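You operate a simulated robot arm through the tools that you are given. There is no shell and no other tool. Be economical: measure what you need, move in short steps, check, and stop when the job is done.

You are at the controls of a simulated two-armed robot. One attempt, no reset.

JOB
Seat the teal mouthpiece unit in the small holder and inhale-test it.
Fine: deep drawer and input port closed, switches on inhale and flow, breathing knob at 1. Set down upright: what you pick out.

It is judged by the outcome, as a careful person would: the job done as asked, and still so three seconds after it is handed in. It fails if anything else is knocked over, pushed out of place, dropped, spilled or broken.

ROBOT AND FRAMES
Two 7-joint arms with two-finger parallel grippers on one trunk, on a base that drives. Base frame: it is fixed to the floor where the robot stands at the start and does not move with it; the origin is under the middle of the robot, x ahead of it, y to its left, z up. Lengths are in mm, angles in rad, forces in N, time in s.
The left shoulder is at the start at [50, 209, 1321], the right one opposite. With the tool pointing down near the work surface each hand reaches from about 100 to 760 mm from the robot's upright axis, wherever it stands, measured 20 degrees to its own side. Places, roughly: black switch [500, -600, 1400]; breathing knob [400, -600, 900]; clamp knob [800, -200, 900]; deep drawer [800, -400, 700]; exhale knob [400, -700, 1100]; green bleed valve [700, -200, 900]; input port [500, -600, 1200]; inside of the small holder [800, -400, 1000]; main valve [400, -900, 1500]; power switch [400, -700, 1000]; supply knob [500, -500, 900]; teal unit knob [700, -400, 700]; valve seat knob [600, -300, 900]; white unit knob [700, -400, 700]; yellow switch [500, -600, 1300]; yellow unit knob [800, -300, 700]. Payload 4.4 kg a hand.
The tool frame of a hand sits at the grasp point between the pads (the TCP): z along the fingers, y along the line on which they close. The tips reach 23 mm beyond it. Largest opening 94 mm; finger width 38, thickness 10; the body of the gripper, 54 by 96 mm, starts 39 mm behind the TCP.
Orientation is that of the tool frame in the base frame, as a unit quaternion [x, y, z, w]. With the fingers straight down and closing along the base's y, the tool's x points along the base's -x, its y along +y and its z along -z.

CONTROLS
- The arms move only by the tool move_arm. It takes "left_targets", "right_targets" or both (then of equal length, played together; a hand with none holds still); each is a list of rows, each a list of 7 numbers: the turn, a rotation vector about the tool's x, y, z in rad, then the shift along the tool's x, y, z in cm, then the opening, from 0 (shut) to 1 (fully open). In form: [[wx, wy, wz, tx, ty, tz, claw], ...]. A call has 1 to 8 rows; each row is the pose to reach, as a shift and turn from the pose commanded when the call began, along the tool's axes at that moment. A row lasts 0.2 s, in which the tool goes at most 50 mm and 0.15 rad; a call with a longer step from one row to the next is refused whole, and so is a gripper value outside its range. Where a pose cannot be reached the arm comes as near as it can. A force on the tool above 90 N (or 10 N above the force at the start of the call, whichever is more), or a blocked arm, ends the call early, and 0.2 s more pass. Each finger travels about 108 mm/s and halts on what it meets, pressing with about 42 N; the grip force reading is that of the motor and also rises with nothing between the fingers. The clock runs only during rows and for 0.2 s after the last one: add rows that repeat a pose to give the fingers time. It gives the time, the measured TCP pose, the force on the tool (base axes), the opening and the grip force at its end, in the units of the frame above (readings bear some noise), with the torque about the TCP (base axes, N m) and any sound that the robot's microphone picked up, and new pictures: "views" is both (left out), scene, wrist or none (wrist: the cameras of the hands that moved).
- Cameras (640 x 400 px; columns grow to the right, rows downward): "scene" is now at [139, -56.4, 1508.1]; the picture's right is [-0.62, -0.78, 0.00], its down [-0.33, 0.26, -0.91] and it looks along [0.71, -0.57, -0.42] (base axes); focal length 214 px, centre (320, 200). "left" rides on the left gripper at [87, -16, -74] in its tool frame; the picture's right is [0.18, 0.98, 0.00], its down [-0.58, 0.11, -0.81] and it looks along [-0.79, 0.15, 0.59] (tool axes); focal length 243 px, centre (320, 200). "right" rides on the right gripper at [86, 16, -74] in its tool frame; the picture's right is [-0.18, 0.98, 0.00], its down [-0.58, -0.11, -0.81] and it looks along [-0.79, -0.15, 0.59] (tool axes); focal length 243 px, centre (320, 200). There is no depth. A picture from a camera that has moved, and an enlarged one, comes with that camera's place and axes in the base frame and with its lens.
- raise_lower(by): slides the trunk up (or, below 0, down) by that many mm; the arms and the scene camera ride with it, the base frame stays. It gives what a move gives, with no picture.
- steer(legs): drives the robot by 1 to 6 legs, each [ahead, left, turn to the left] in mm, mm and rad, along the robot's own axes; the way and the turn of a leg run together, so that a leg with both is an arc; at most 1500 mm and 3.142 rad a leg. The arms and the cameras ride along, it lands a little off, and it stops where it bumps. It gives what a move gives, and a new picture of the scene camera.
- aim_head(pan, tilt): turns the head with the scene camera to pan (to the left, within 1.396 rad either way) and tilt (down, from -0.506 to 1.204), counted from straight ahead of the robot. It gives what a move gives, and a new picture of the scene camera.
- zoom(camera, box): a new picture of the part [left, top, right, bottom] of that camera's present view, enlarged. The clock stands still meanwhile.
- hand_in(): hands the job in; it is judged then, once.

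Go step by step. Nothing tells you exact positions but the pictures and the camera data: compare them with the known pose of the tool, close in by small moves and look again before you grip or let go. The budget is 120 turns and 260 pictures, counting those below and the enlarged ones. Unless the task says otherwise, let go and move clear before handing in, and close with one line.

The tools are called after "Request:" by a JSON object that holds its "name" and its "arguments". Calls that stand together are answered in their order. move_arm: Moves the arms, as the interface text tells. Its arguments: {"type":"object","properties":{"left_targets":{"type":"array","items":{"type":"array","items":{"type":"number"}}},"right_targets":{"type":"array","items":{"type":"array","items":{"type":"number"}}},"views":{"type":"string","enum":["both","scene","wrist","none"]}},"required":[]} The other tools are called the same way: raise_lower (by) slides the trunk up or down; steer (legs) drives the base; aim_head (pan, tilt) turns the head that bears the scene camera; zoom (camera, box) takes an enlarged picture of a part of a camera's view; hand_in () hands the job in.

At the start:

```text
t: 0.0
left_ee_pos: [505.0, -81.9, 1565.4]
left_ee_rot: [0.0, 1.0, 0.0, -0.001]
left_ft_force: [-0.4, -1.0, -1.3]
left_moment: [-0.01, 0.01, -0.01]
left_width: 94.0
left_grasp_force: 0.1
right_ee_pos: [358.9, -524.0, 1589.2]
right_ee_rot: [-0.001, 1.0, 0.0, 0.0]
right_ft_force: [0.0, 0.2, -1.1]
right_moment: [0.0, 0.0, 0.01]
right_width: 94.0
right_grasp_force: 0.2
trunk travel left (down, up): [-400.0, 163.0]
robot x, y, heading: [-2.9, -0.1, 0.004]
head pan, tilt: [-0.675, 0.431]
```

scene: 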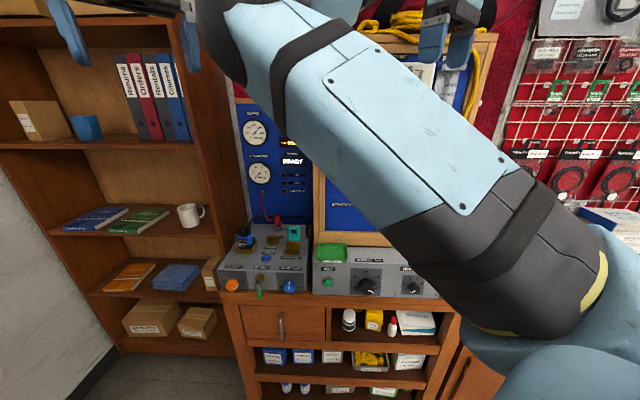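
right: 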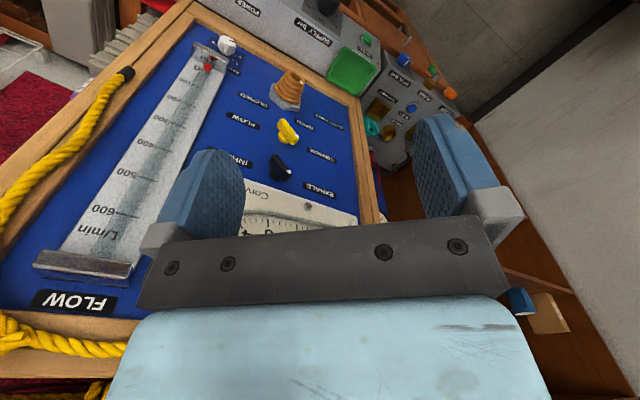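
left: 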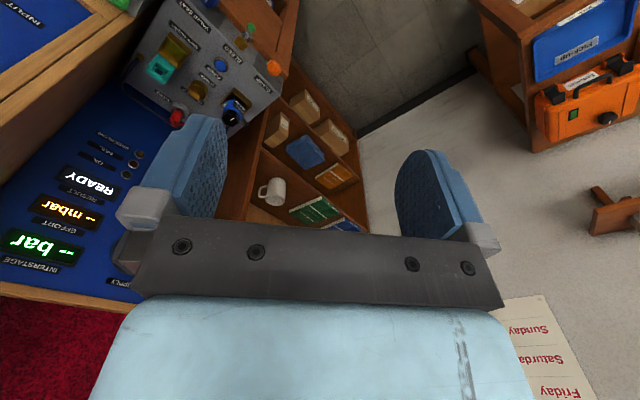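

I see a test bench ahead-right with gauges, a console with a small holder, and a drawer below it; the right arm blocks much of the view. I'll enlarge pictures first to read the labels.

Request:
{"name": "zoom", "arguments": {"camera": "scene", "box": [200, 200, 460, 400]}}

Request:
{"name": "zoom", "arguments": {"camera": "right", "box": [180, 0, 480, 200]}}

Request:
{"name": "zoom", "arguments": {"camera": "left", "box": [0, 0, 300, 280]}}

```text
2.00 times, centred on (330, 300) of scene
camera zoom: at [139.0, -56.4, 1508.1], right [-0.62, -0.78, 0.0], down [-0.33, 0.26, -0.91], along [0.71, -0.57, -0.42], focal length 429 px, centre (300, 0)
```

zoom: 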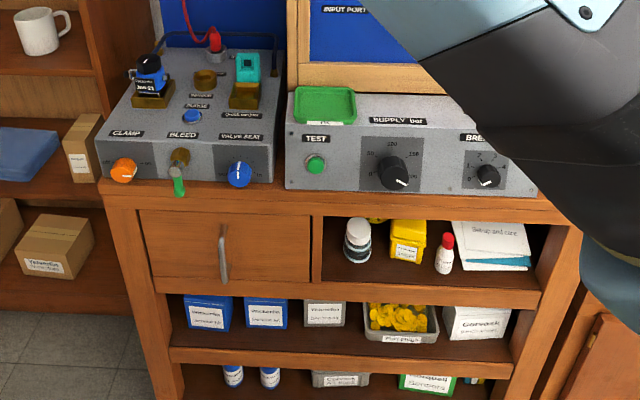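

```text
2.00 times, centred on (330, 100) of right
camera zoom: at [273.3, -506.0, 1665.2], right [0.18, 0.98, 0.0], down [0.58, -0.11, 0.81], along [0.79, -0.15, -0.59], focal length 485 px, centre (300, 400)
```

zoom: 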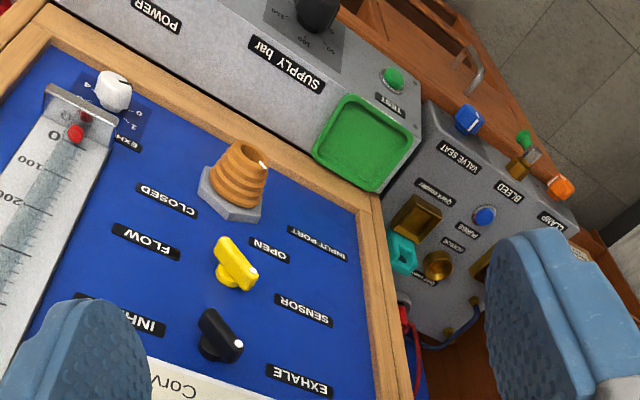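

```text
1.43 times, centred on (150, 140) of left
camera zoom: at [417.7, -99.1, 1639.1], right [-0.19, 0.98, 0.0], down [0.58, 0.11, 0.81], along [0.79, 0.15, -0.59], focal length 347 px, centre (563, 286)
```

zoom: 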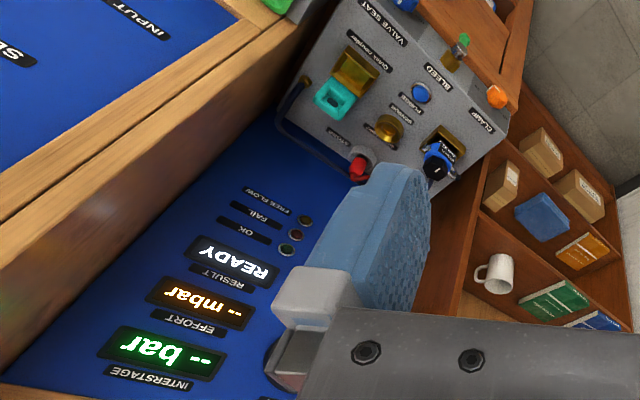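

The bench faces the robot at about 45 degrees to its right. I'll tuck the right arm in before turning toward the bench.

Request:
{"name": "move_arm", "arguments": {"right_targets": [[0, 0, 0, 3, 2, -1, 1], [0, 0, 0, 6, 4, -1, 1], [0, 0, 0, 9, 6, -1, 1], [0, 0, 0, 12, 8, 0, 1], [0, 0, 0, 14, 10, 3, 1], [0, 0, 0, 14, 10, 7, 1], [0, 0, 0, 14, 10, 11, 1], [0, 0, 0, 14, 10, 15, 1]], "views": "scene"}}

Request:
{"name": "aim_head", "arguments": {"pan": -1.2, "tilt": 0.3}}

```text
t: 1.8
left_ee_pos: [505.6, -83.0, 1564.6]
left_ee_rot: [-0.001, 1.0, 0.0, 0.0]
left_ft_force: [0.0, 0.2, -0.1]
left_moment: [0.0, 0.03, 0.02]
left_width: 93.9
left_grasp_force: 0.0
right_ee_pos: [222.4, -423.6, 1438.0]
right_ee_rot: [-0.001, 1.0, 0.0, -0.001]
right_ft_force: [0.0, -0.1, 1.0]
right_moment: [-0.02, 0.02, 0.01]
right_width: 93.9
right_grasp_force: 0.1
right hand out of reach, approached as far as the arm can: row 2, 3, 4, 5, 6
trunk travel left (down, up): [-400.0, 163.0]
robot x, y, heading: [-1.1, -1.6, 0.004]
head pan, tilt: [-0.675, 0.431]
camera scene: at [140.2, -57.2, 1508.0], right [-0.62, -0.78, 0.0], down [-0.33, 0.26, -0.91], along [0.71, -0.57, -0.42], focal length 214 px, centre (320, 200)
```

scene: 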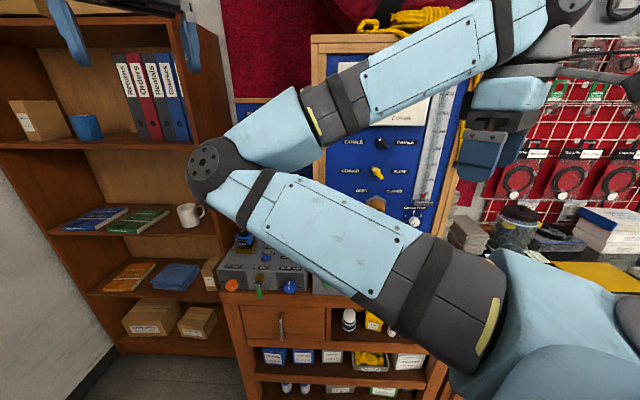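

```text
t: 2.8
left_ee_pos: [504.0, -81.8, 1565.9]
left_ee_rot: [0.0, 1.0, -0.001, 0.0]
left_ft_force: [-0.3, -0.2, 0.2]
left_moment: [0.04, 0.02, -0.01]
left_width: 94.3
left_grasp_force: 0.0
right_ee_pos: [222.0, -423.4, 1440.5]
right_ee_rot: [0.0, 1.0, 0.0, 0.0]
right_ft_force: [-0.6, 0.1, -0.1]
right_moment: [0.01, 0.02, -0.04]
right_width: 94.2
right_grasp_force: 0.0
trunk travel left (down, up): [-400.0, 163.0]
robot x, y, heading: [2.6, -2.8, -0.001]
head pan, tilt: [-1.201, 0.3]
camera scene: at [100.8, -85.7, 1520.2], right [-0.93, -0.36, 0.0], down [-0.11, 0.28, -0.96], along [0.35, -0.89, -0.3], focal length 214 px, centre (320, 200)
```

scene: 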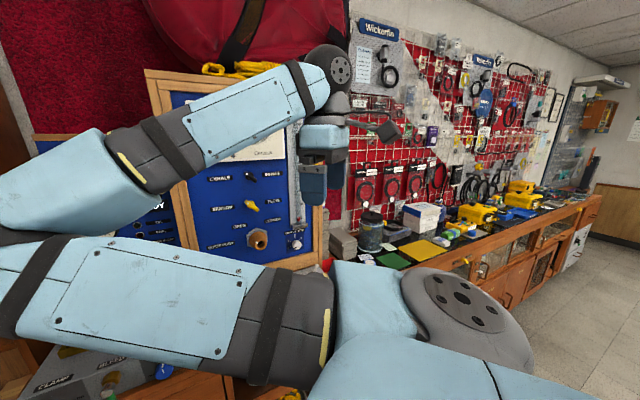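

The board and switches are visible, with open floor to the right. I'll back off a little and turn to face the bench.

Request:
{"name": "steer", "arguments": {"legs": [[-250, 150, 0], [0, 0, -0.785]]}}

Request:
{"name": "aim_head", "arguments": {"pan": 0.1, "tilt": 0.35}}

```text
t: 6.9
left_ee_pos: [36.2, -267.8, 1565.6]
left_ee_rot: [0.389, 0.921, -0.001, 0.0]
left_ft_force: [0.1, -0.4, 1.0]
left_moment: [-0.03, 0.02, -0.03]
left_width: 94.0
left_grasp_force: 0.0
right_ee_pos: [-404.8, -303.9, 1440.0]
right_ee_rot: [0.388, 0.922, -0.001, -0.001]
right_ft_force: [-0.2, 0.1, 0.8]
right_moment: [-0.02, 0.03, 0.02]
right_width: 93.9
right_grasp_force: 0.0
trunk travel left (down, up): [-400.0, 163.0]
robot x, y, heading: [-253.0, 146.4, -0.801]
head pan, tilt: [-1.201, 0.3]
camera scene: at [-247.6, 18.2, 1520.3], right [-0.91, 0.42, 0.0], down [0.12, 0.27, -0.96], along [-0.4, -0.87, -0.3], focal length 214 px, centre (320, 200)
```

scene: 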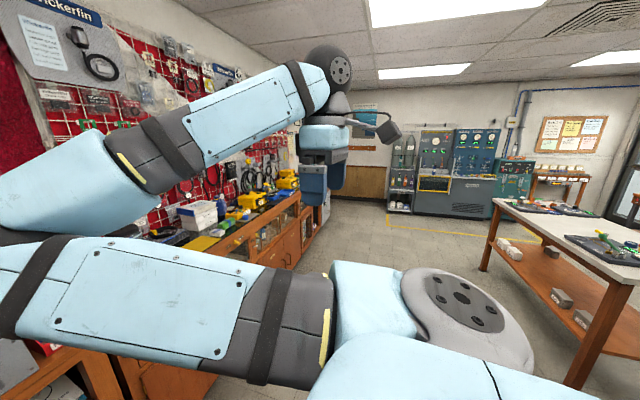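

```text
t: 8.3
left_ee_pos: [36.7, -269.1, 1566.5]
left_ee_rot: [0.388, 0.922, 0.0, 0.0]
left_ft_force: [0.1, 0.3, -0.4]
left_moment: [-0.01, 0.0, 0.0]
left_width: 93.9
left_grasp_force: 0.0
right_ee_pos: [-404.0, -303.5, 1438.7]
right_ee_rot: [0.389, 0.921, 0.0, 0.0]
right_ft_force: [-0.3, 0.3, 0.0]
right_moment: [-0.02, 0.01, 0.03]
right_width: 94.0
right_grasp_force: 0.0
trunk travel left (down, up): [-400.0, 163.0]
robot x, y, heading: [-255.2, 147.4, -0.799]
head pan, tilt: [0.099, 0.351]
camera scene: at [-137.7, 43.1, 1515.5], right [-0.64, -0.77, 0.0], down [-0.26, 0.22, -0.94], along [0.72, -0.6, -0.34], focal length 214 px, centre (320, 200)
```

scene: 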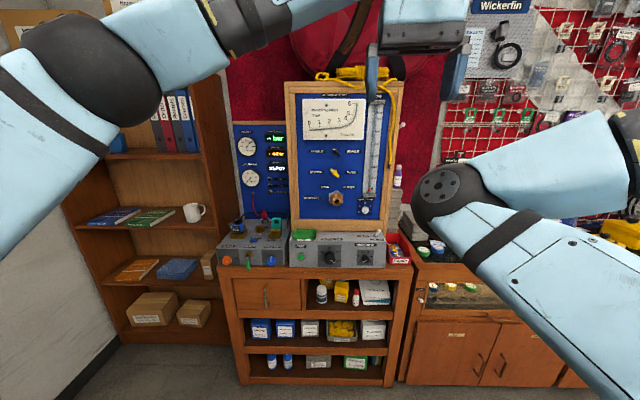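

Now the bench is in clear view. I'll enlarge it to read the controls.

Request:
{"name": "zoom", "arguments": {"camera": "scene", "box": [210, 200, 410, 325]}}

Request:
{"name": "zoom", "arguments": {"camera": "scene", "box": [225, 80, 415, 225]}}

```text
3.20 times, centred on (310, 262) of scene
camera zoom: at [-137.7, 43.1, 1515.5], right [-0.64, -0.77, 0.0], down [-0.26, 0.22, -0.94], along [0.72, -0.6, -0.34], focal length 686 px, centre (352, 0)
```

zoom: 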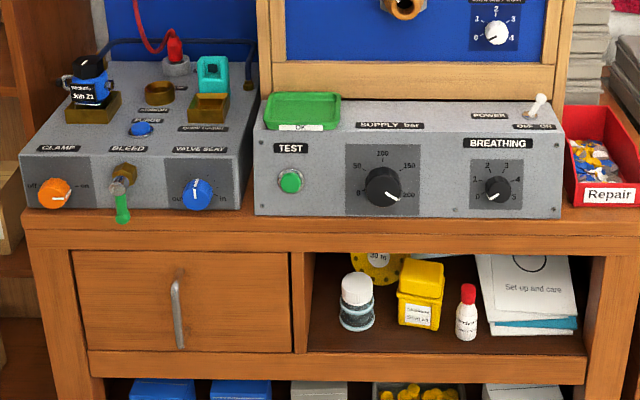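

```text
2.76 times, centred on (320, 152) of scene
camera zoom: at [-137.7, 43.1, 1515.5], right [-0.64, -0.77, 0.0], down [-0.26, 0.22, -0.94], along [0.72, -0.6, -0.34], focal length 592 px, centre (320, 331)
```

zoom: 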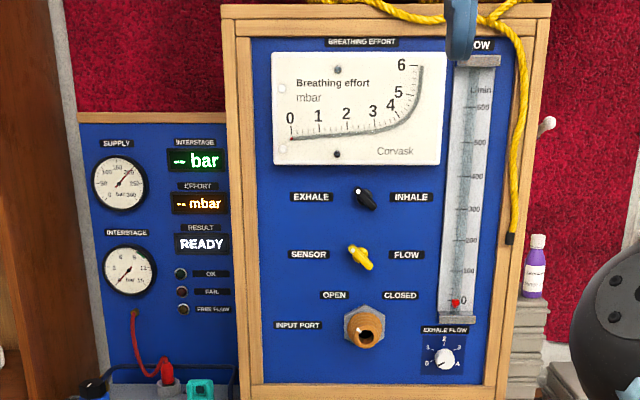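

The console on the left carries three brass fittings, with a teal block on one of them, and the drawer is below. I'll drive closer and look down from above.

Request:
{"name": "steer", "arguments": {"legs": [[230, 150, 0]]}}

Request:
{"name": "aim_head", "arguments": {"pan": 0.15, "tilt": 0.75}}

```text
t: 10.3
left_ee_pos: [305.4, -323.6, 1566.6]
left_ee_rot: [0.387, 0.922, 0.0, 0.0]
left_ft_force: [-0.1, 0.4, 0.2]
left_moment: [0.02, -0.01, 0.02]
left_width: 93.8
left_grasp_force: 0.0
right_ee_pos: [-136.8, -360.4, 1439.4]
right_ee_rot: [0.387, 0.922, 0.0, 0.001]
right_ft_force: [0.2, -0.2, -1.2]
right_moment: [0.0, 0.01, -0.02]
right_width: 94.0
right_grasp_force: 0.1
trunk travel left (down, up): [-400.0, 163.0]
robot x, y, heading: [15.2, 93.9, -0.791]
head pan, tilt: [0.099, 0.351]
camera scene: at [128.6, -13.2, 1515.7], right [-0.64, -0.77, 0.0], down [-0.26, 0.22, -0.94], along [0.72, -0.6, -0.34], focal length 214 px, centre (320, 200)
```

scene: 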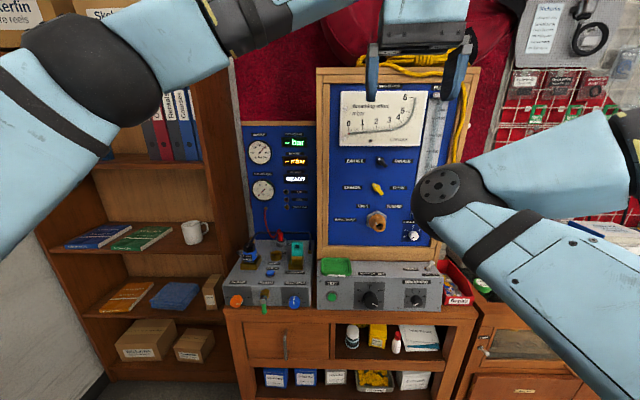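

```text
t: 11.2
left_ee_pos: [306.3, -324.2, 1565.7]
left_ee_rot: [0.387, 0.922, 0.001, 0.0]
left_ft_force: [0.9, 0.4, -1.0]
left_moment: [0.01, 0.0, 0.01]
left_width: 94.3
left_grasp_force: 0.1
right_ee_pos: [-135.2, -362.4, 1439.9]
right_ee_rot: [0.386, 0.922, 0.0, 0.0]
right_ft_force: [1.6, 0.3, -0.3]
right_moment: [0.0, 0.02, -0.03]
right_width: 93.9
right_grasp_force: 0.1
trunk travel left (down, up): [-400.0, 163.0]
robot x, y, heading: [10.4, 91.4, -0.795]
head pan, tilt: [0.15, 0.75]
camera scene: at [124.6, -3.6, 1480.0], right [-0.6, -0.8, 0.0], down [-0.54, 0.41, -0.73], along [0.59, -0.44, -0.68], focal length 214 px, centre (320, 200)
```

scene: 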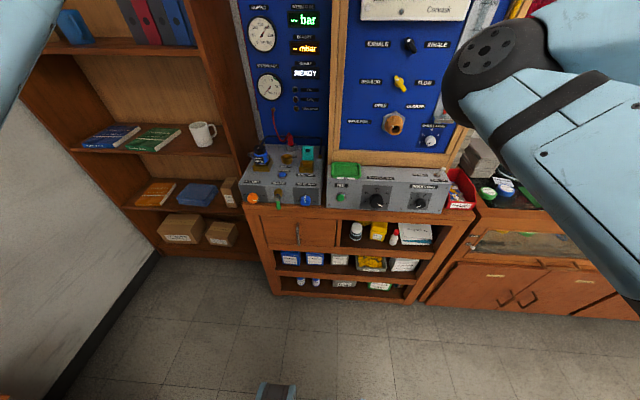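

Request:
{"name": "zoom", "arguments": {"camera": "scene", "box": [232, 130, 342, 215]}}

Request:
{"name": "zoom", "arguments": {"camera": "scene", "box": [322, 30, 472, 220]}}

Request:
{"name": "zoom", "arguments": {"camera": "left", "box": [0, 0, 640, 400]}}

```text
4.71 times, centred on (287, 172) of scene
camera zoom: at [124.6, -3.6, 1480.0], right [-0.6, -0.8, 0.0], down [-0.54, 0.41, -0.73], along [0.59, -0.44, -0.68], focal length 1009 px, centre (475, 329)
```

zoom: 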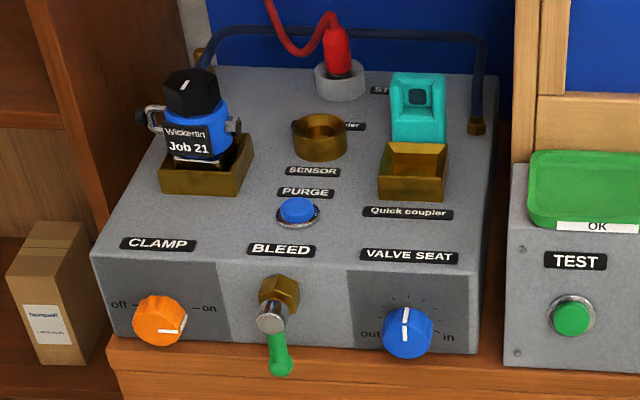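

```text
2.11 times, centred on (397, 125) of scene
camera zoom: at [124.6, -3.6, 1480.0], right [-0.6, -0.8, 0.0], down [-0.54, 0.41, -0.73], along [0.59, -0.44, -0.68], focal length 452 px, centre (158, 358)
```

zoom: 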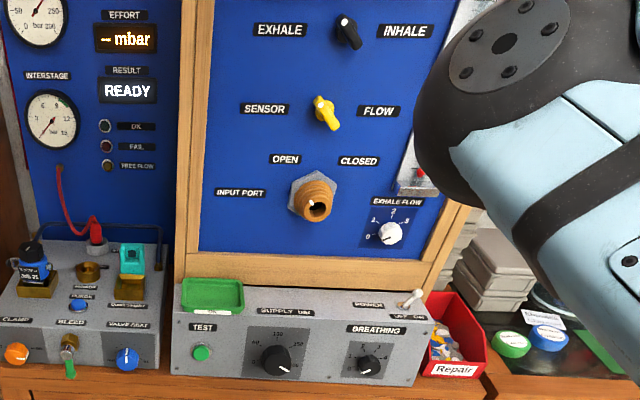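

```text
1.00 times, centred on (320, 200) of left (not enlarged: the box is as wide or as high as the picture)
camera zoom: at [233.5, -274.8, 1639.3], right [0.57, 0.82, 0.0], down [0.49, -0.34, 0.81], along [0.66, -0.46, -0.59], focal length 243 px, centre (320, 200)
```

zoom: 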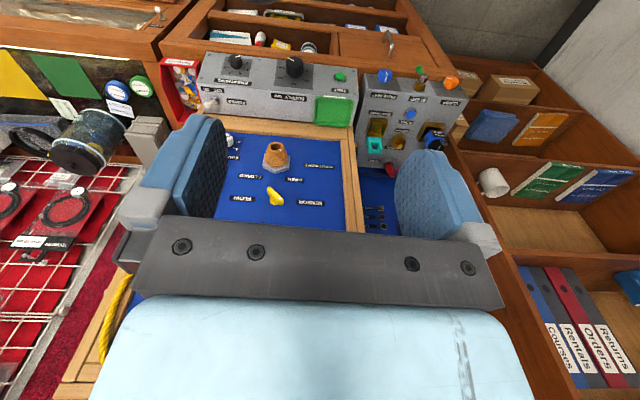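

The small holder is the empty brass box labelled "Quick coupler", at about [750, -404, 980]. The black switch triangulates to [540, -620, 1391], the yellow to [544, -616, 1297], breathing to [361, -647, 930] and TEST to [557, -428, 934]. I'll pitch both hands to point forward before moving in.

Request:
{"name": "move_arm", "arguments": {"right_targets": [[0, -0.14, 0, 0, 2, 0, 1], [0, -0.28, 0, 0, 4, 0, 1], [0, -0.42, 0, 0, 6, 0, 1], [0, -0.56, 0, 0, 8, 0, 1], [0, -0.7, 0, 0, 10, 0, 1], [0, -0.84, 0, 0, 12, 0, 1], [0, -0.98, 0, 0, 12, 0, 1], [0, -1.12, 0, 0, 12, 0, 1]], "left_targets": [[0, -0.14, 0, 1, 3, 0, 1], [0, -0.28, 0, 2, 6, 1, 1], [0, -0.42, 0, 3, 9, 3, 1], [0, -0.56, 0, 4, 12, 5, 1], [0, -0.7, 0, 5, 16, 8, 1], [0, -0.84, 0, 6, 20, 11, 1], [0, -0.98, 0, 7, 24, 14, 1], [0, -1.12, 0, 8, 28, 17, 1]], "views": "scene"}}

```text
refused: row 5 steps farther than a row can; nothing moved
```

The step was slightly too long, so I'll shorten it.

Request:
{"name": "move_arm", "arguments": {"right_targets": [[0, -0.14, 0, 0, 2, 0, 1], [0, -0.28, 0, 0, 4, 0, 1], [0, -0.42, 0, 0, 6, 0, 1], [0, -0.56, 0, 0, 8, 0, 1], [0, -0.7, 0, 0, 10, 0, 1], [0, -0.84, 0, 0, 12, 0, 1], [0, -0.98, 0, 0, 12, 0, 1], [0, -1.12, 0, 0, 12, 0, 1]], "left_targets": [[0, -0.14, 0, 1, 3, 0, 1], [0, -0.28, 0, 2, 6, 1, 1], [0, -0.42, 0, 3, 9, 3, 1], [0, -0.56, 0, 4, 12, 5, 1], [0, -0.7, 0, 5, 15.5, 7, 1], [0, -0.84, 0, 6, 19, 9, 1], [0, -0.98, 0, 7, 22.5, 12, 1], [0, -1.12, 0, 8, 26, 15, 1]], "views": "scene"}}

```text
t: 13.0
left_ee_pos: [437.4, -81.3, 1415.5]
left_ee_rot: [0.327, 0.781, -0.207, 0.491]
left_ft_force: [-0.7, 0.7, -0.3]
left_moment: [-0.01, 0.02, -0.02]
left_width: 93.8
left_grasp_force: 0.1
right_ee_pos: [-188.5, -367.9, 1479.2]
right_ee_rot: [0.359, 0.773, -0.19, 0.488]
right_ft_force: [-0.1, 0.7, -0.6]
right_moment: [0.02, 0.04, 0.0]
right_width: 94.2
right_grasp_force: 0.0
right hand out of reach, approached as far as the arm can: row 1, 2, 3, 4, 5, 6, 7, 8
trunk travel left (down, up): [-400.0, 163.0]
robot x, y, heading: [7.5, 90.8, -0.794]
head pan, tilt: [0.15, 0.75]
camera scene: at [121.7, -18.8, 1507.7], right [-0.74, -0.68, 0.0], down [-0.29, 0.31, -0.91], along [0.61, -0.67, -0.42], focal length 214 px, centre (320, 200)
```

scene: 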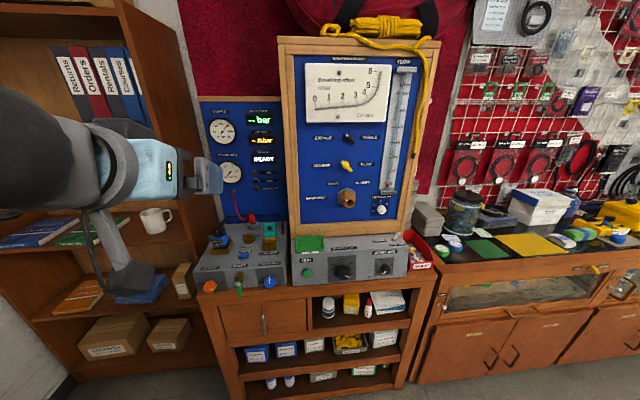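

The view is clear now. I'll finish pitching both hands and bring the right hand forward.

Request:
{"name": "move_arm", "arguments": {"right_targets": [[0, 0, 0, -1, 1, 4, 1], [0, -0.1, 0, -2, 2, 8, 1], [0, -0.2, 0, -3, 4, 12, 1], [0, -0.3, 0, -4, 6, 16, 1], [0, -0.4, 0, -4, 8, 19, 1], [0, -0.45, 0, -4, 10, 20, 1]], "left_targets": [[0, -0.1, 0, 0, 1, 0, 1], [0, -0.2, 0, 0, 2, 0, 1], [0, -0.3, 0, 0, 3, 0, 1], [0, -0.4, 0, 0, 4, 0, 1], [0, -0.45, 0, 0, 5, 0, 1], [0, -0.45, 0, 0, 5, 0, 1]], "views": "scene"}}

```text
t: 14.4
left_ee_pos: [495.4, -94.8, 1436.4]
left_ee_rot: [0.274, 0.652, -0.274, 0.652]
left_ft_force: [0.7, -0.6, 0.5]
left_moment: [-0.02, -0.01, 0.01]
left_width: 94.2
left_grasp_force: 0.0
left hand out of reach, approached as far as the arm can: row 1, 2, 3, 4, 5, 6
right_ee_pos: [-79.2, -519.6, 1442.0]
right_ee_rot: [0.28, 0.662, -0.269, 0.64]
right_ft_force: [-1.1, 0.0, 0.3]
right_moment: [0.01, 0.0, 0.02]
right_width: 94.2
right_grasp_force: 0.0
right hand out of reach, approached as far as the arm can: row 1, 2, 3, 4, 5, 6
trunk travel left (down, up): [-400.0, 163.0]
robot x, y, heading: [9.2, 92.2, -0.794]
head pan, tilt: [0.15, 0.75]
camera scene: at [124.8, -4.2, 1479.8], right [-0.6, -0.8, 0.0], down [-0.55, 0.41, -0.73], along [0.58, -0.44, -0.68], focal length 214 px, centre (320, 200)
```

scene: 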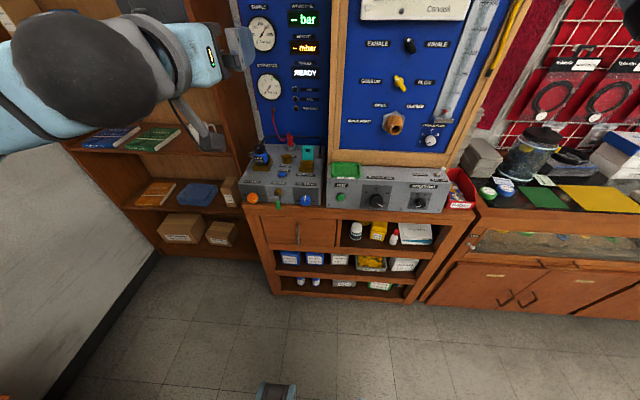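

Next I'll pull the left hand back, bring the right hand toward the middle, and then drive in.

Request:
{"name": "move_arm", "arguments": {"right_targets": [[0, 0, 0, 0, 4, 0, 1], [0, 0, 0, 0, 8, 0, 1], [0, 0, 0, 0, 12, 0, 1], [0, 0, 0, 0, 16, 0, 1], [0, 0, 0, 0, 20, 0, 1]], "left_targets": [[0, 0, 0, 0, 0, -3, 1], [0, 0, 0, 2, 0, -6, 1], [0, 0, 0, 4, 0, -9, 1], [0, 0, 0, 6, 0, -12, 1], [0, 0, 0, 8, 0, -14, 1]], "views": "none"}}

Request:
{"name": "steer", "arguments": {"legs": [[190, 80, 0.01]]}}

Request:
{"name": "aim_head", "arguments": {"pan": 0.0, "tilt": 0.5}}

```text
t: 15.6
left_ee_pos: [414.1, -137.7, 1406.6]
left_ee_rot: [0.274, 0.652, -0.272, 0.652]
left_ft_force: [-0.4, -0.1, -0.4]
left_moment: [-0.01, 0.01, 0.03]
left_width: 93.9
left_grasp_force: 0.1
left hand out of reach, approached as far as the arm can: row 1, 2, 3, 4, 5
right_ee_pos: [-79.1, -525.3, 1445.5]
right_ee_rot: [0.278, 0.651, -0.273, 0.651]
right_ft_force: [-0.1, -0.8, -0.1]
right_moment: [-0.03, -0.02, 0.05]
right_width: 94.0
right_grasp_force: 0.0
right hand out of reach, approached as far as the arm can: row 1, 2, 3, 4, 5
trunk travel left (down, up): [-400.0, 163.0]
robot x, y, heading: [9.8, 91.1, -0.794]
head pan, tilt: [0.15, 0.75]
```

```text
t: 17.2
left_ee_pos: [607.7, -205.3, 1407.2]
left_ee_rot: [0.269, 0.654, -0.268, 0.654]
left_ft_force: [-0.3, 0.2, 0.3]
left_moment: [0.0, 0.03, -0.02]
left_width: 94.0
left_grasp_force: 0.1
right_ee_pos: [120.0, -600.6, 1447.1]
right_ee_rot: [0.272, 0.653, -0.27, 0.654]
right_ft_force: [-0.2, 0.3, 0.0]
right_moment: [0.01, -0.04, -0.01]
right_width: 93.8
right_grasp_force: 0.1
trunk travel left (down, up): [-400.0, 163.0]
robot x, y, heading: [200.3, 14.8, -0.776]
head pan, tilt: [0.15, 0.75]
camera scene: at [314.5, -80.3, 1480.0], right [-0.59, -0.81, 0.0], down [-0.55, 0.4, -0.73], along [0.59, -0.43, -0.68], focal length 214 px, centre (320, 200)
```

scene: 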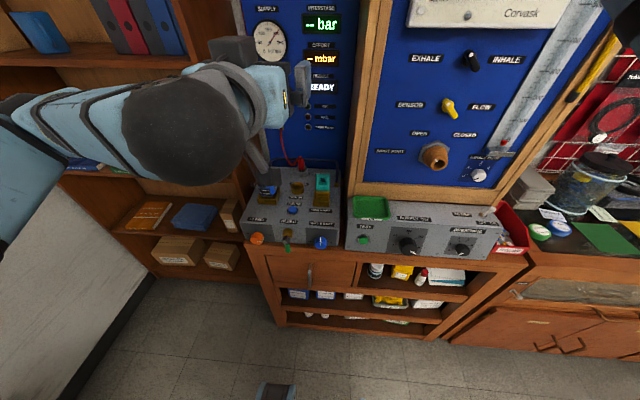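

```text
t: 18.0
left_ee_pos: [609.9, -206.0, 1406.7]
left_ee_rot: [0.27, 0.653, -0.27, 0.654]
left_ft_force: [-0.8, 0.1, 0.5]
left_moment: [0.01, 0.03, 0.04]
left_width: 93.8
left_grasp_force: 0.1
right_ee_pos: [119.1, -600.0, 1446.3]
right_ee_rot: [0.273, 0.652, -0.271, 0.653]
right_ft_force: [0.6, 0.0, 0.0]
right_moment: [-0.01, 0.03, 0.01]
right_width: 94.3
right_grasp_force: 0.2
trunk travel left (down, up): [-400.0, 163.0]
robot x, y, heading: [198.5, 16.9, -0.777]
head pan, tilt: [0.0, 0.499]
camera scene: at [313.2, -95.5, 1501.7], right [-0.7, -0.71, 0.0], down [-0.34, 0.34, -0.88], along [0.62, -0.62, -0.48], focal length 214 px, centre (320, 200)
```

scene: 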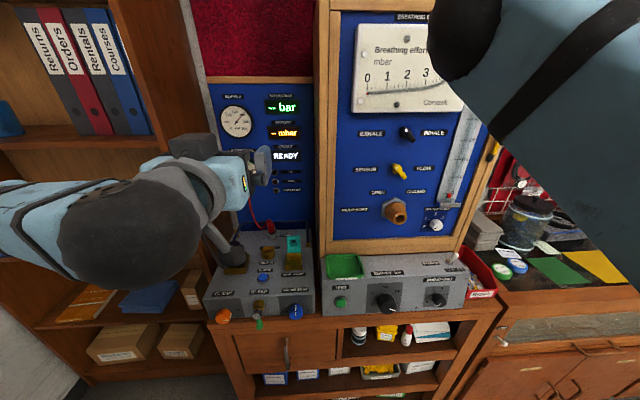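

The right hand couldn't go sideways while close in. I'll move it forward first and then left, and check where it lands.

Request:
{"name": "move_arm", "arguments": {"right_targets": [[0, 0, 0, 0, 0, 4, 1], [0, 0, 0, 0, 2, 8, 1], [0, 0, 0, 1, 4, 12, 1], [0, 0, 0, 2, 8, 14, 1], [0, 0, 0, 3, 12, 16, 1], [0, 0, 0, 4, 16, 17, 1], [0, 0, 0, 5, 20, 17, 1], [0, 0, 0, 5, 24, 17, 1]], "views": "both"}}

```text
t: 19.8
left_ee_pos: [609.1, -206.5, 1406.9]
left_ee_rot: [0.269, 0.654, -0.268, 0.654]
left_ft_force: [-0.4, 0.6, -0.5]
left_moment: [0.0, 0.0, 0.0]
left_width: 93.8
left_grasp_force: 0.1
right_ee_pos: [312.7, -643.5, 1404.1]
right_ee_rot: [0.279, 0.649, -0.268, 0.655]
right_ft_force: [-0.4, -0.9, 0.2]
right_moment: [-0.01, -0.02, -0.01]
right_width: 93.9
right_grasp_force: 0.0
right hand out of reach, approached as far as the arm can: row 5, 6, 7, 8
trunk travel left (down, up): [-400.0, 163.0]
robot x, y, heading: [199.0, 14.1, -0.788]
head pan, tilt: [0.0, 0.499]
camera scene: at [285.5, -115.8, 1509.7], right [-0.91, -0.41, 0.0], down [-0.16, 0.37, -0.92], along [0.37, -0.84, -0.4], focal length 214 px, centre (320, 200)
camera right: at [272.1, -577.2, 1318.3], right [0.7, 0.69, 0.2], down [-0.65, 0.49, 0.58], along [0.3, -0.53, 0.79], focal length 243 px, centre (320, 200)
```

scene: 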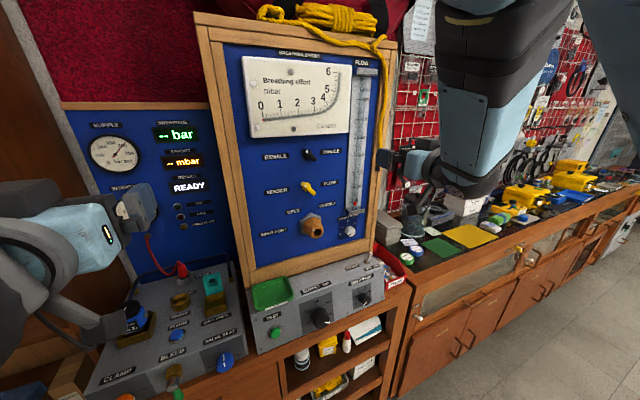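
right: 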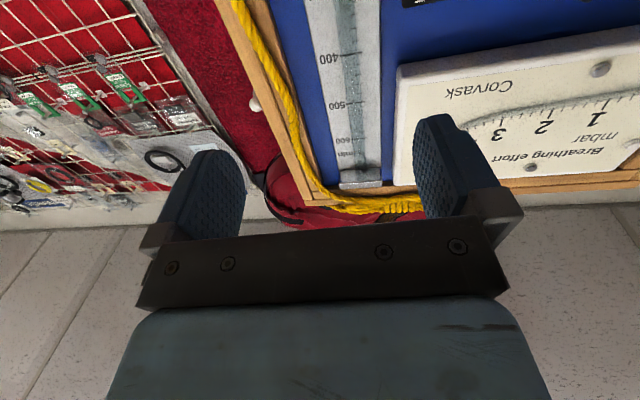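

The arm is folded too tightly to point forward at this range. I'll back the robot off 120 mm, then bring the right hand in line with the black switch.

Request:
{"name": "steer", "arguments": {"legs": [[-120, 0, 0]]}}

Request:
{"name": "move_arm", "arguments": {"right_targets": [[0, 0, 0, 0, 1, 4, 1], [0, 0, 0, 0, 4, 7, 1], [0, 0, 0, 0, 8, 9, 1], [0, 0, 0, 0, 12, 10, 1], [0, 0, 0, 0, 15, 10, 1], [0, 0, 0, 0, 18, 10, 1]], "views": "both"}}

```text
t: 21.0
left_ee_pos: [525.0, -123.1, 1406.8]
left_ee_rot: [0.268, 0.655, -0.268, 0.653]
left_ft_force: [0.7, -0.3, -0.2]
left_moment: [0.0, 0.01, 0.02]
left_width: 94.3
left_grasp_force: 0.1
right_ee_pos: [227.0, -561.1, 1400.3]
right_ee_rot: [0.279, 0.651, -0.266, 0.654]
right_ft_force: [0.7, 0.4, -0.3]
right_moment: [-0.02, -0.01, 0.0]
right_width: 93.7
right_grasp_force: 0.0
trunk travel left (down, up): [-400.0, 163.0]
robot x, y, heading: [117.0, 97.9, -0.778]
head pan, tilt: [0.0, 0.499]
camera scene: at [202.4, -32.3, 1508.9], right [-0.91, -0.41, 0.0], down [-0.17, 0.37, -0.91], along [0.38, -0.83, -0.41], focal length 214 px, centre (320, 200)
```

scene: 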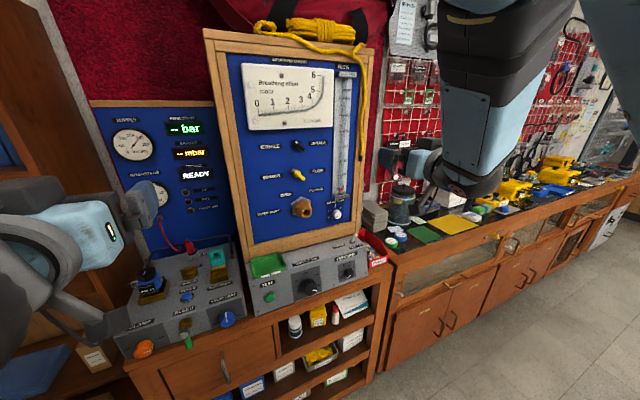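

```text
t: 22.4
left_ee_pos: [524.4, -121.6, 1407.8]
left_ee_rot: [0.269, 0.654, -0.269, 0.654]
left_ft_force: [0.2, 0.2, 0.2]
left_moment: [0.02, 0.01, 0.03]
left_width: 94.1
left_grasp_force: 0.1
right_ee_pos: [317.1, -652.5, 1406.6]
right_ee_rot: [0.297, 0.635, -0.263, 0.663]
right_ft_force: [-0.4, -1.2, -0.1]
right_moment: [0.0, 0.02, 0.02]
right_width: 93.9
right_grasp_force: 0.1
right hand out of reach, approached as far as the arm can: row 1, 2, 3, 4, 5, 6
trunk travel left (down, up): [-400.0, 163.0]
robot x, y, heading: [118.3, 101.7, -0.78]
head pan, tilt: [0.0, 0.499]
camera scene: at [218.8, -18.6, 1501.5], right [-0.79, -0.61, 0.0], down [-0.3, 0.38, -0.88], along [0.54, -0.69, -0.48], focal length 214 px, centre (320, 200)
camera right: at [282.1, -583.7, 1320.4], right [0.7, 0.67, 0.24], down [-0.66, 0.5, 0.56], along [0.25, -0.55, 0.79], focal length 243 px, centre (320, 200)
```

scene: 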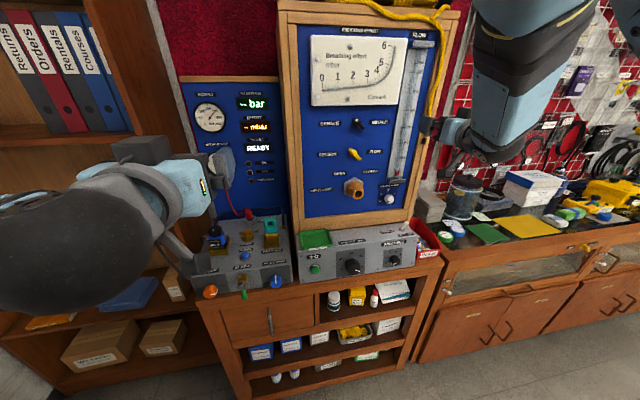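
right: 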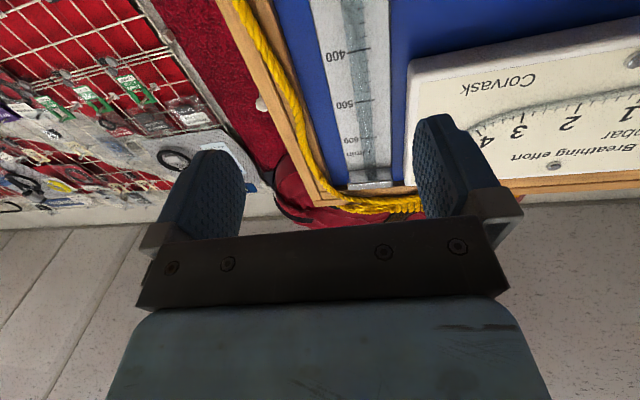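

The right arm is stuck in an awkward configuration. I'll return it to tool-down, bring it to the centre, and pitch it again the way the left arm went.

Request:
{"name": "move_arm", "arguments": {"right_targets": [[0, 0.14, 0, 0, 1, -3, 1], [0, 0.28, 0, 0, 2, -6, 1], [0, 0.42, 0, 0, 3, -9, 1], [0, 0.56, 0, 0, 5, -12, 1], [0, 0.7, 0, -1, 8, -15, 1], [0, 0.84, 0, -3, 11, -18, 1], [0, 0.98, 0, -5, 14, -20, 1], [0, 1.12, 0, -8, 17, -22, 1]], "views": "none"}}

Request:
{"name": "move_arm", "arguments": {"right_targets": [[0, 0.1, 0, 0, 4, 0, 1], [0, 0.2, 0, 0, 8, 0, 1], [0, 0.3, 0, 0, 11, 0, 1], [0, 0.4, 0, 0, 14, 0, 1], [0, 0.4, 0, 0, 17, 0, 1]], "views": "scene"}}

```text
t: 24.2
left_ee_pos: [524.6, -119.4, 1407.2]
left_ee_rot: [0.269, 0.654, -0.27, 0.654]
left_ft_force: [-1.1, 0.0, 0.2]
left_moment: [-0.03, 0.0, 0.0]
left_width: 94.0
left_grasp_force: 0.0
right_ee_pos: [233.9, -525.2, 1492.9]
right_ee_rot: [0.379, 0.898, -0.078, 0.209]
right_ft_force: [0.9, 0.4, 0.5]
right_moment: [-0.01, 0.02, 0.01]
right_width: 93.9
right_grasp_force: 0.1
right hand out of reach, approached as far as the arm can: row 1, 2, 3, 4, 5, 6, 7, 8
trunk travel left (down, up): [-400.0, 163.0]
robot x, y, heading: [111.7, 96.8, -0.783]
head pan, tilt: [0.0, 0.499]
```

```text
t: 25.4
left_ee_pos: [523.5, -121.5, 1407.5]
left_ee_rot: [0.269, 0.654, -0.269, 0.654]
left_ft_force: [0.1, -0.6, 0.2]
left_moment: [0.03, 0.01, 0.02]
left_width: 93.8
left_grasp_force: 0.0
right_ee_pos: [321.0, -520.2, 1538.1]
right_ee_rot: [0.388, 0.921, 0.005, 0.029]
right_ft_force: [-0.7, 0.6, 0.8]
right_moment: [-0.01, -0.02, 0.0]
right_width: 93.8
right_grasp_force: 0.1
right hand out of reach, approached as far as the arm can: row 1, 2, 3, 4, 5
trunk travel left (down, up): [-400.0, 163.0]
robot x, y, heading: [112.8, 99.2, -0.779]
head pan, tilt: [0.0, 0.499]
camera scene: at [193.4, -33.2, 1503.7], right [-0.94, -0.33, 0.0], down [-0.15, 0.43, -0.89], along [0.29, -0.84, -0.46], focal length 214 px, centre (320, 200)
```

scene: 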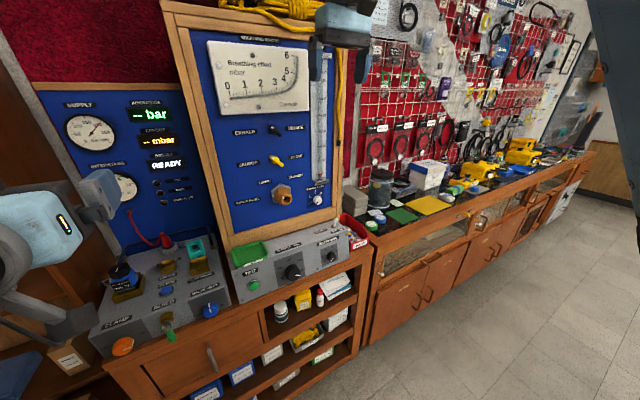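

Tool-down is set, but the hand is too high. I'll lower it and bring it left.

Request:
{"name": "move_arm", "arguments": {"right_targets": [[0, 0, 0, 1, 1, 4, 1], [0, 0, 0, 2, 2, 8, 1], [0, 0, 0, 3, 3, 12, 1], [0, 0, 0, 4, 5, 16, 1], [0, 0, 0, 5, 8, 19, 1], [0, 0, 0, 6, 11, 22, 1], [0, 0, 0, 6, 14, 24, 1], [0, 0, 0, 6, 16, 25, 1]], "views": "none"}}

Request:
{"name": "move_arm", "arguments": {"right_targets": [[0, -0.14, 0, 0, 0, 0, 1], [0, -0.28, 0, 0, 0, 0, 1], [0, -0.42, 0, 0, 0, -1, 1], [0, -0.56, 0, -1, 0, -2, 1], [0, -0.7, 0, -1, 0, -3, 1], [0, -0.84, 0, -2, 0, -4, 1], [0, -0.98, 0, -2, 0, -4, 1], [0, -1.12, 0, -3, 0, -5, 1]], "views": "scene"}}

```text
t: 27.2
left_ee_pos: [525.6, -123.1, 1406.3]
left_ee_rot: [0.269, 0.655, -0.269, 0.653]
left_ft_force: [0.3, 0.2, 0.5]
left_moment: [-0.03, -0.02, 0.0]
left_width: 94.0
left_grasp_force: 0.2
right_ee_pos: [345.9, -594.2, 1335.6]
right_ee_rot: [0.4, 0.915, 0.018, 0.041]
right_ft_force: [0.0, -0.3, -1.2]
right_moment: [0.03, 0.03, 0.03]
right_width: 94.0
right_grasp_force: 0.0
right hand out of reach, approached as far as the arm can: row 1, 2, 3, 4, 5, 6, 7, 8
trunk travel left (down, up): [-400.0, 163.0]
robot x, y, heading: [115.9, 99.4, -0.778]
head pan, tilt: [0.0, 0.499]
```

```text
t: 29.0
left_ee_pos: [525.1, -121.6, 1406.8]
left_ee_rot: [0.269, 0.654, -0.269, 0.654]
left_ft_force: [-0.6, -0.5, 0.9]
left_moment: [-0.03, 0.02, 0.02]
left_width: 93.7
left_grasp_force: 0.2
right_ee_pos: [333.5, -649.8, 1382.8]
right_ee_rot: [0.339, 0.758, -0.198, 0.52]
right_ft_force: [-0.3, 0.8, 0.4]
right_moment: [-0.02, -0.05, 0.05]
right_width: 94.1
right_grasp_force: 0.1
right hand out of reach, approached as far as the arm can: row 1, 2, 3, 4, 5, 6, 7, 8
trunk travel left (down, up): [-400.0, 163.0]
robot x, y, heading: [115.0, 99.4, -0.779]
head pan, tilt: [0.0, 0.499]
camera scene: at [216.4, -22.2, 1507.6], right [-0.82, -0.58, 0.0], down [-0.24, 0.35, -0.91], along [0.52, -0.74, -0.42], focal length 214 px, centre (320, 200)
```

scene: 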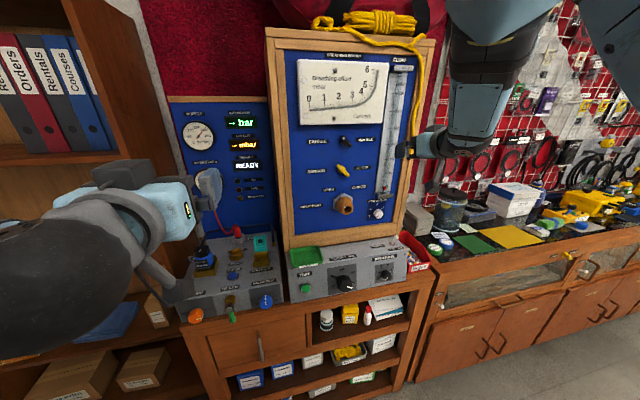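

The right arm stays stuck on its side, so I'll use the left arm instead. I'll retract the right hand and shift the robot right so the left hand faces the board.

Request:
{"name": "move_arm", "arguments": {"right_targets": [[0, 0, 0, 1, 0, -4, 1], [0, 0, 0, 2, 0, -8, 1], [0, 0, 0, 3, 0, -12, 1], [0, 0, 0, 4, 0, -16, 1], [0, 0, 0, 5, 0, -20, 1], [0, 0, 0, 6, 0, -24, 1]], "views": "none"}}

Request:
{"name": "steer", "arguments": {"legs": [[0, -335, 0]]}}

```text
t: 30.4
left_ee_pos: [523.8, -124.2, 1407.0]
left_ee_rot: [0.268, 0.655, -0.268, 0.653]
left_ft_force: [-0.5, -0.1, 0.2]
left_moment: [-0.01, 0.02, 0.01]
left_width: 94.0
left_grasp_force: 0.1
right_ee_pos: [179.9, -502.5, 1385.8]
right_ee_rot: [0.327, 0.767, -0.205, 0.512]
right_ft_force: [0.0, 0.2, 0.1]
right_moment: [-0.03, -0.01, 0.01]
right_width: 94.1
right_grasp_force: 0.0
right hand out of reach, approached as far as the arm can: row 1, 2, 3, 4, 5, 6
trunk travel left (down, up): [-400.0, 163.0]
robot x, y, heading: [113.9, 99.5, -0.78]
head pan, tilt: [0.0, 0.499]
```

```text
t: 33.9
left_ee_pos: [288.7, -359.4, 1406.9]
left_ee_rot: [0.269, 0.654, -0.269, 0.654]
left_ft_force: [0.2, -1.1, 0.4]
left_moment: [0.02, -0.01, 0.0]
left_width: 94.0
left_grasp_force: 0.1
right_ee_pos: [-56.0, -739.3, 1386.0]
right_ee_rot: [0.327, 0.768, -0.205, 0.511]
right_ft_force: [0.3, -0.2, 0.6]
right_moment: [0.01, 0.0, -0.04]
right_width: 94.0
right_grasp_force: 0.0
trunk travel left (down, up): [-400.0, 163.0]
robot x, y, heading: [-118.4, -140.2, -0.785]
head pan, tilt: [0.0, 0.499]
camera scene: at [-68.5, -276.8, 1509.7], right [-1.0, -0.04, 0.0], down [-0.01, 0.4, -0.92], along [0.03, -0.92, -0.4], focal length 214 px, centre (320, 200)
```

scene: 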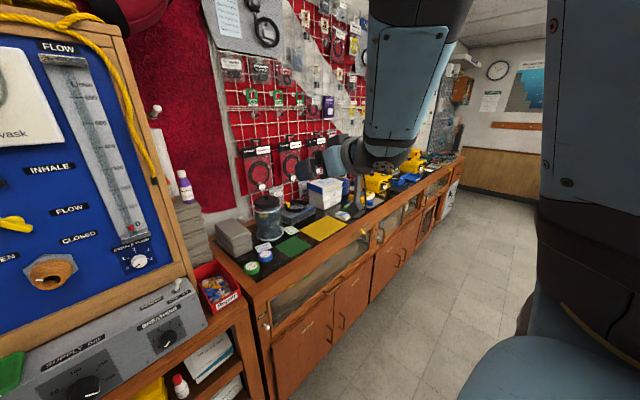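

The left hand now lines up with the black switch, at lateral -50 versus -57. I'll extend it forward, rolling it to match the slanted lever.

Request:
{"name": "move_arm", "arguments": {"left_targets": [[0, 0, -0.13, 0, 0, 4, 1], [0, 0, -0.26, 0, 0, 8, 1], [0, 0, -0.39, 0, 0, 12, 1], [0, 0, -0.52, 0.5, 0, 16, 1], [0, 0, -0.65, 1, 0, 20, 1], [0, 0, -0.785, 1.5, -0.5, 24, 1]], "views": "both"}}

```text
t: 35.3
left_ee_pos: [455.5, -535.9, 1391.3]
left_ee_rot: [-0.003, 0.708, -0.499, 0.5]
left_ft_force: [-0.3, -1.0, 0.3]
left_moment: [0.01, 0.02, 0.01]
left_width: 93.9
left_grasp_force: 0.1
right_ee_pos: [-57.1, -741.6, 1384.8]
right_ee_rot: [0.327, 0.767, -0.204, 0.512]
right_ft_force: [0.3, -0.5, 0.1]
right_moment: [-0.03, 0.0, 0.01]
right_width: 94.0
right_grasp_force: 0.1
trunk travel left (down, up): [-400.0, 163.0]
robot x, y, heading: [-118.6, -138.2, -0.774]
head pan, tilt: [0.0, 0.499]
camera scene: at [-69.2, -278.7, 1508.2], right [-1.0, -0.04, 0.0], down [-0.02, 0.42, -0.91], along [0.03, -0.91, -0.42], focal length 214 px, centre (320, 200)
camera left: at [351.4, -535.2, 1340.4], right [0.4, 0.4, -0.83], down [-0.23, 0.91, 0.33], along [0.89, 0.06, 0.45], focal length 243 px, centre (320, 200)
```

scene: 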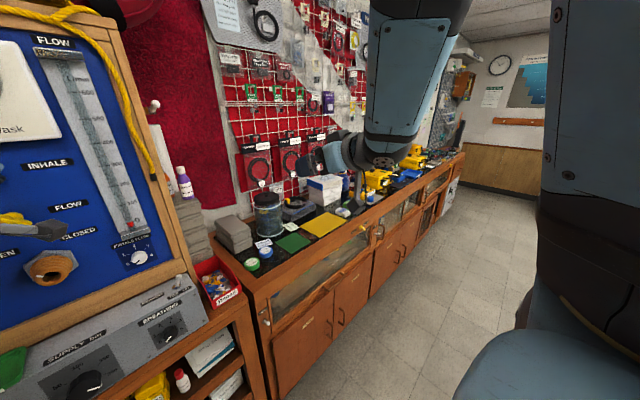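
left: 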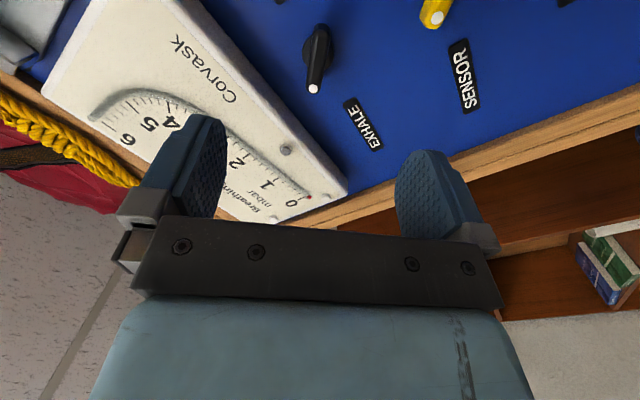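

The lever sits centred between the open fingers and lies along the finger width, as wanted. I'll advance 85 mm and look again.

Request:
{"name": "move_arm", "arguments": {"left_targets": [[0, 0, 0, 0.2, -0.1, 3.5, 0.7], [0, 0, 0, 0.4, -0.2, 7, 0.6], [0, 0, 0, 0.4, -0.2, 8.5, 0.5]], "views": "wrist"}}

Request:
{"name": "aim_head", "arguments": {"pan": 0.2, "tilt": 0.3}}

```text
t: 36.1
left_ee_pos: [513.6, -595.6, 1389.4]
left_ee_rot: [-0.002, 0.707, -0.499, 0.501]
left_ft_force: [-0.3, -0.9, -0.2]
left_moment: [0.02, -0.03, -0.02]
left_width: 47.0
left_grasp_force: 0.0
right_ee_pos: [-56.4, -739.9, 1386.9]
right_ee_rot: [0.327, 0.767, -0.206, 0.512]
right_ft_force: [0.3, 0.1, -0.4]
right_moment: [-0.01, -0.03, -0.02]
right_width: 94.2
right_grasp_force: 0.0
trunk travel left (down, up): [-400.0, 163.0]
robot x, y, heading: [-118.6, -137.8, -0.779]
head pan, tilt: [0.0, 0.499]
camera left: at [408.1, -595.2, 1339.8], right [0.4, 0.4, -0.83], down [-0.23, 0.91, 0.33], along [0.89, 0.06, 0.46], focal length 243 px, centre (320, 200)
```

left: 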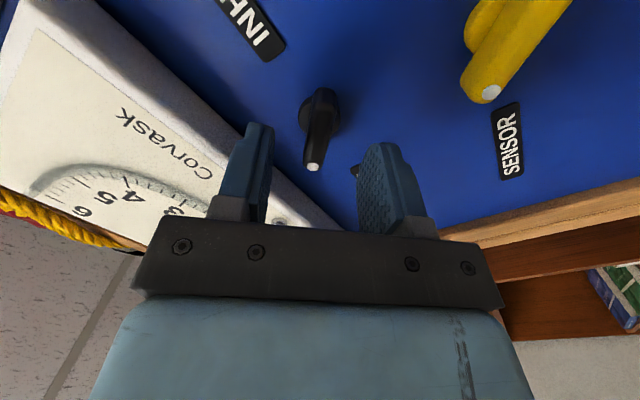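

```text
t: 36.8
left_ee_pos: [511.8, -595.1, 1390.1]
left_ee_rot: [-0.003, 0.707, -0.498, 0.502]
left_ft_force: [-0.6, 0.7, 0.6]
left_moment: [-0.03, 0.0, 0.0]
left_width: 46.9
left_grasp_force: 0.1
right_ee_pos: [-56.8, -739.3, 1386.0]
right_ee_rot: [0.327, 0.768, -0.205, 0.511]
right_ft_force: [1.2, 0.1, -0.6]
right_moment: [-0.03, -0.01, -0.01]
right_width: 94.2
right_grasp_force: 0.0
trunk travel left (down, up): [-400.0, 163.0]
robot x, y, heading: [-120.3, -141.0, -0.779]
head pan, tilt: [0.201, 0.3]
camera scene: at [-67.6, -277.6, 1515.9], right [-1.0, -0.05, 0.0], down [-0.02, 0.34, -0.94], along [0.04, -0.94, -0.34], focal length 214 px, centre (320, 200)
```

scene: 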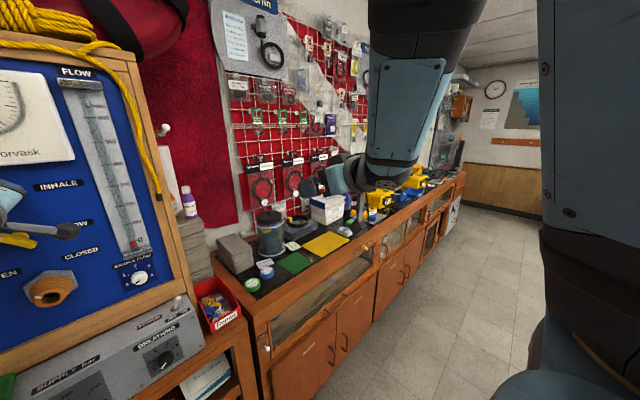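

The lever is centred, with its front about 30 mm ahead of the TCP. I'll advance 20 mm and close on it.

Request:
{"name": "move_arm", "arguments": {"left_targets": [[0, 0, 0, 0, 0, 1, 0.5], [0, 0, 0, 0, 0, 2.0, 0.45], [0, 0, 0, 0, 0, 2.0, 0.2], [0, 0, 0, 0, 0, 2.0, 0], [0, 0, 0, 0, 0, 2.0, 0]], "views": "wrist"}}

```text
t: 38.0
left_ee_pos: [526.1, -611.2, 1391.1]
left_ee_rot: [-0.002, 0.707, -0.499, 0.501]
left_ft_force: [0.0, -0.5, 0.2]
left_moment: [0.33, 0.35, 0.54]
left_width: 13.3
left_grasp_force: 45.2
right_ee_pos: [-56.5, -738.8, 1387.0]
right_ee_rot: [0.327, 0.767, -0.206, 0.512]
right_ft_force: [-0.8, 0.3, 0.6]
right_moment: [0.0, 0.02, 0.03]
right_width: 94.1
right_grasp_force: 0.0
trunk travel left (down, up): [-400.0, 163.0]
robot x, y, heading: [-117.1, -137.1, -0.782]
head pan, tilt: [0.201, 0.3]
camera left: at [422.0, -609.9, 1340.2], right [0.4, 0.4, -0.83], down [-0.23, 0.91, 0.33], along [0.89, 0.06, 0.45], focal length 243 px, centre (320, 200)
```

left: 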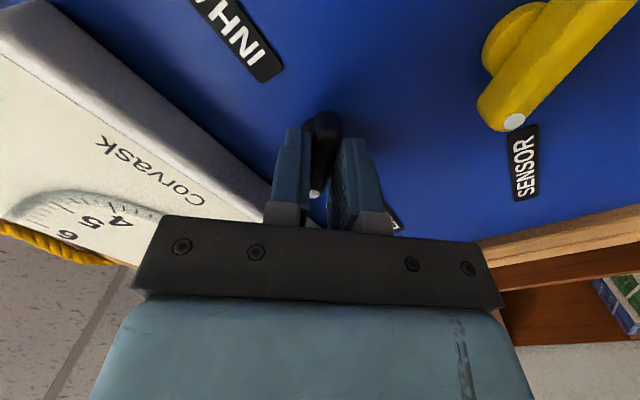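

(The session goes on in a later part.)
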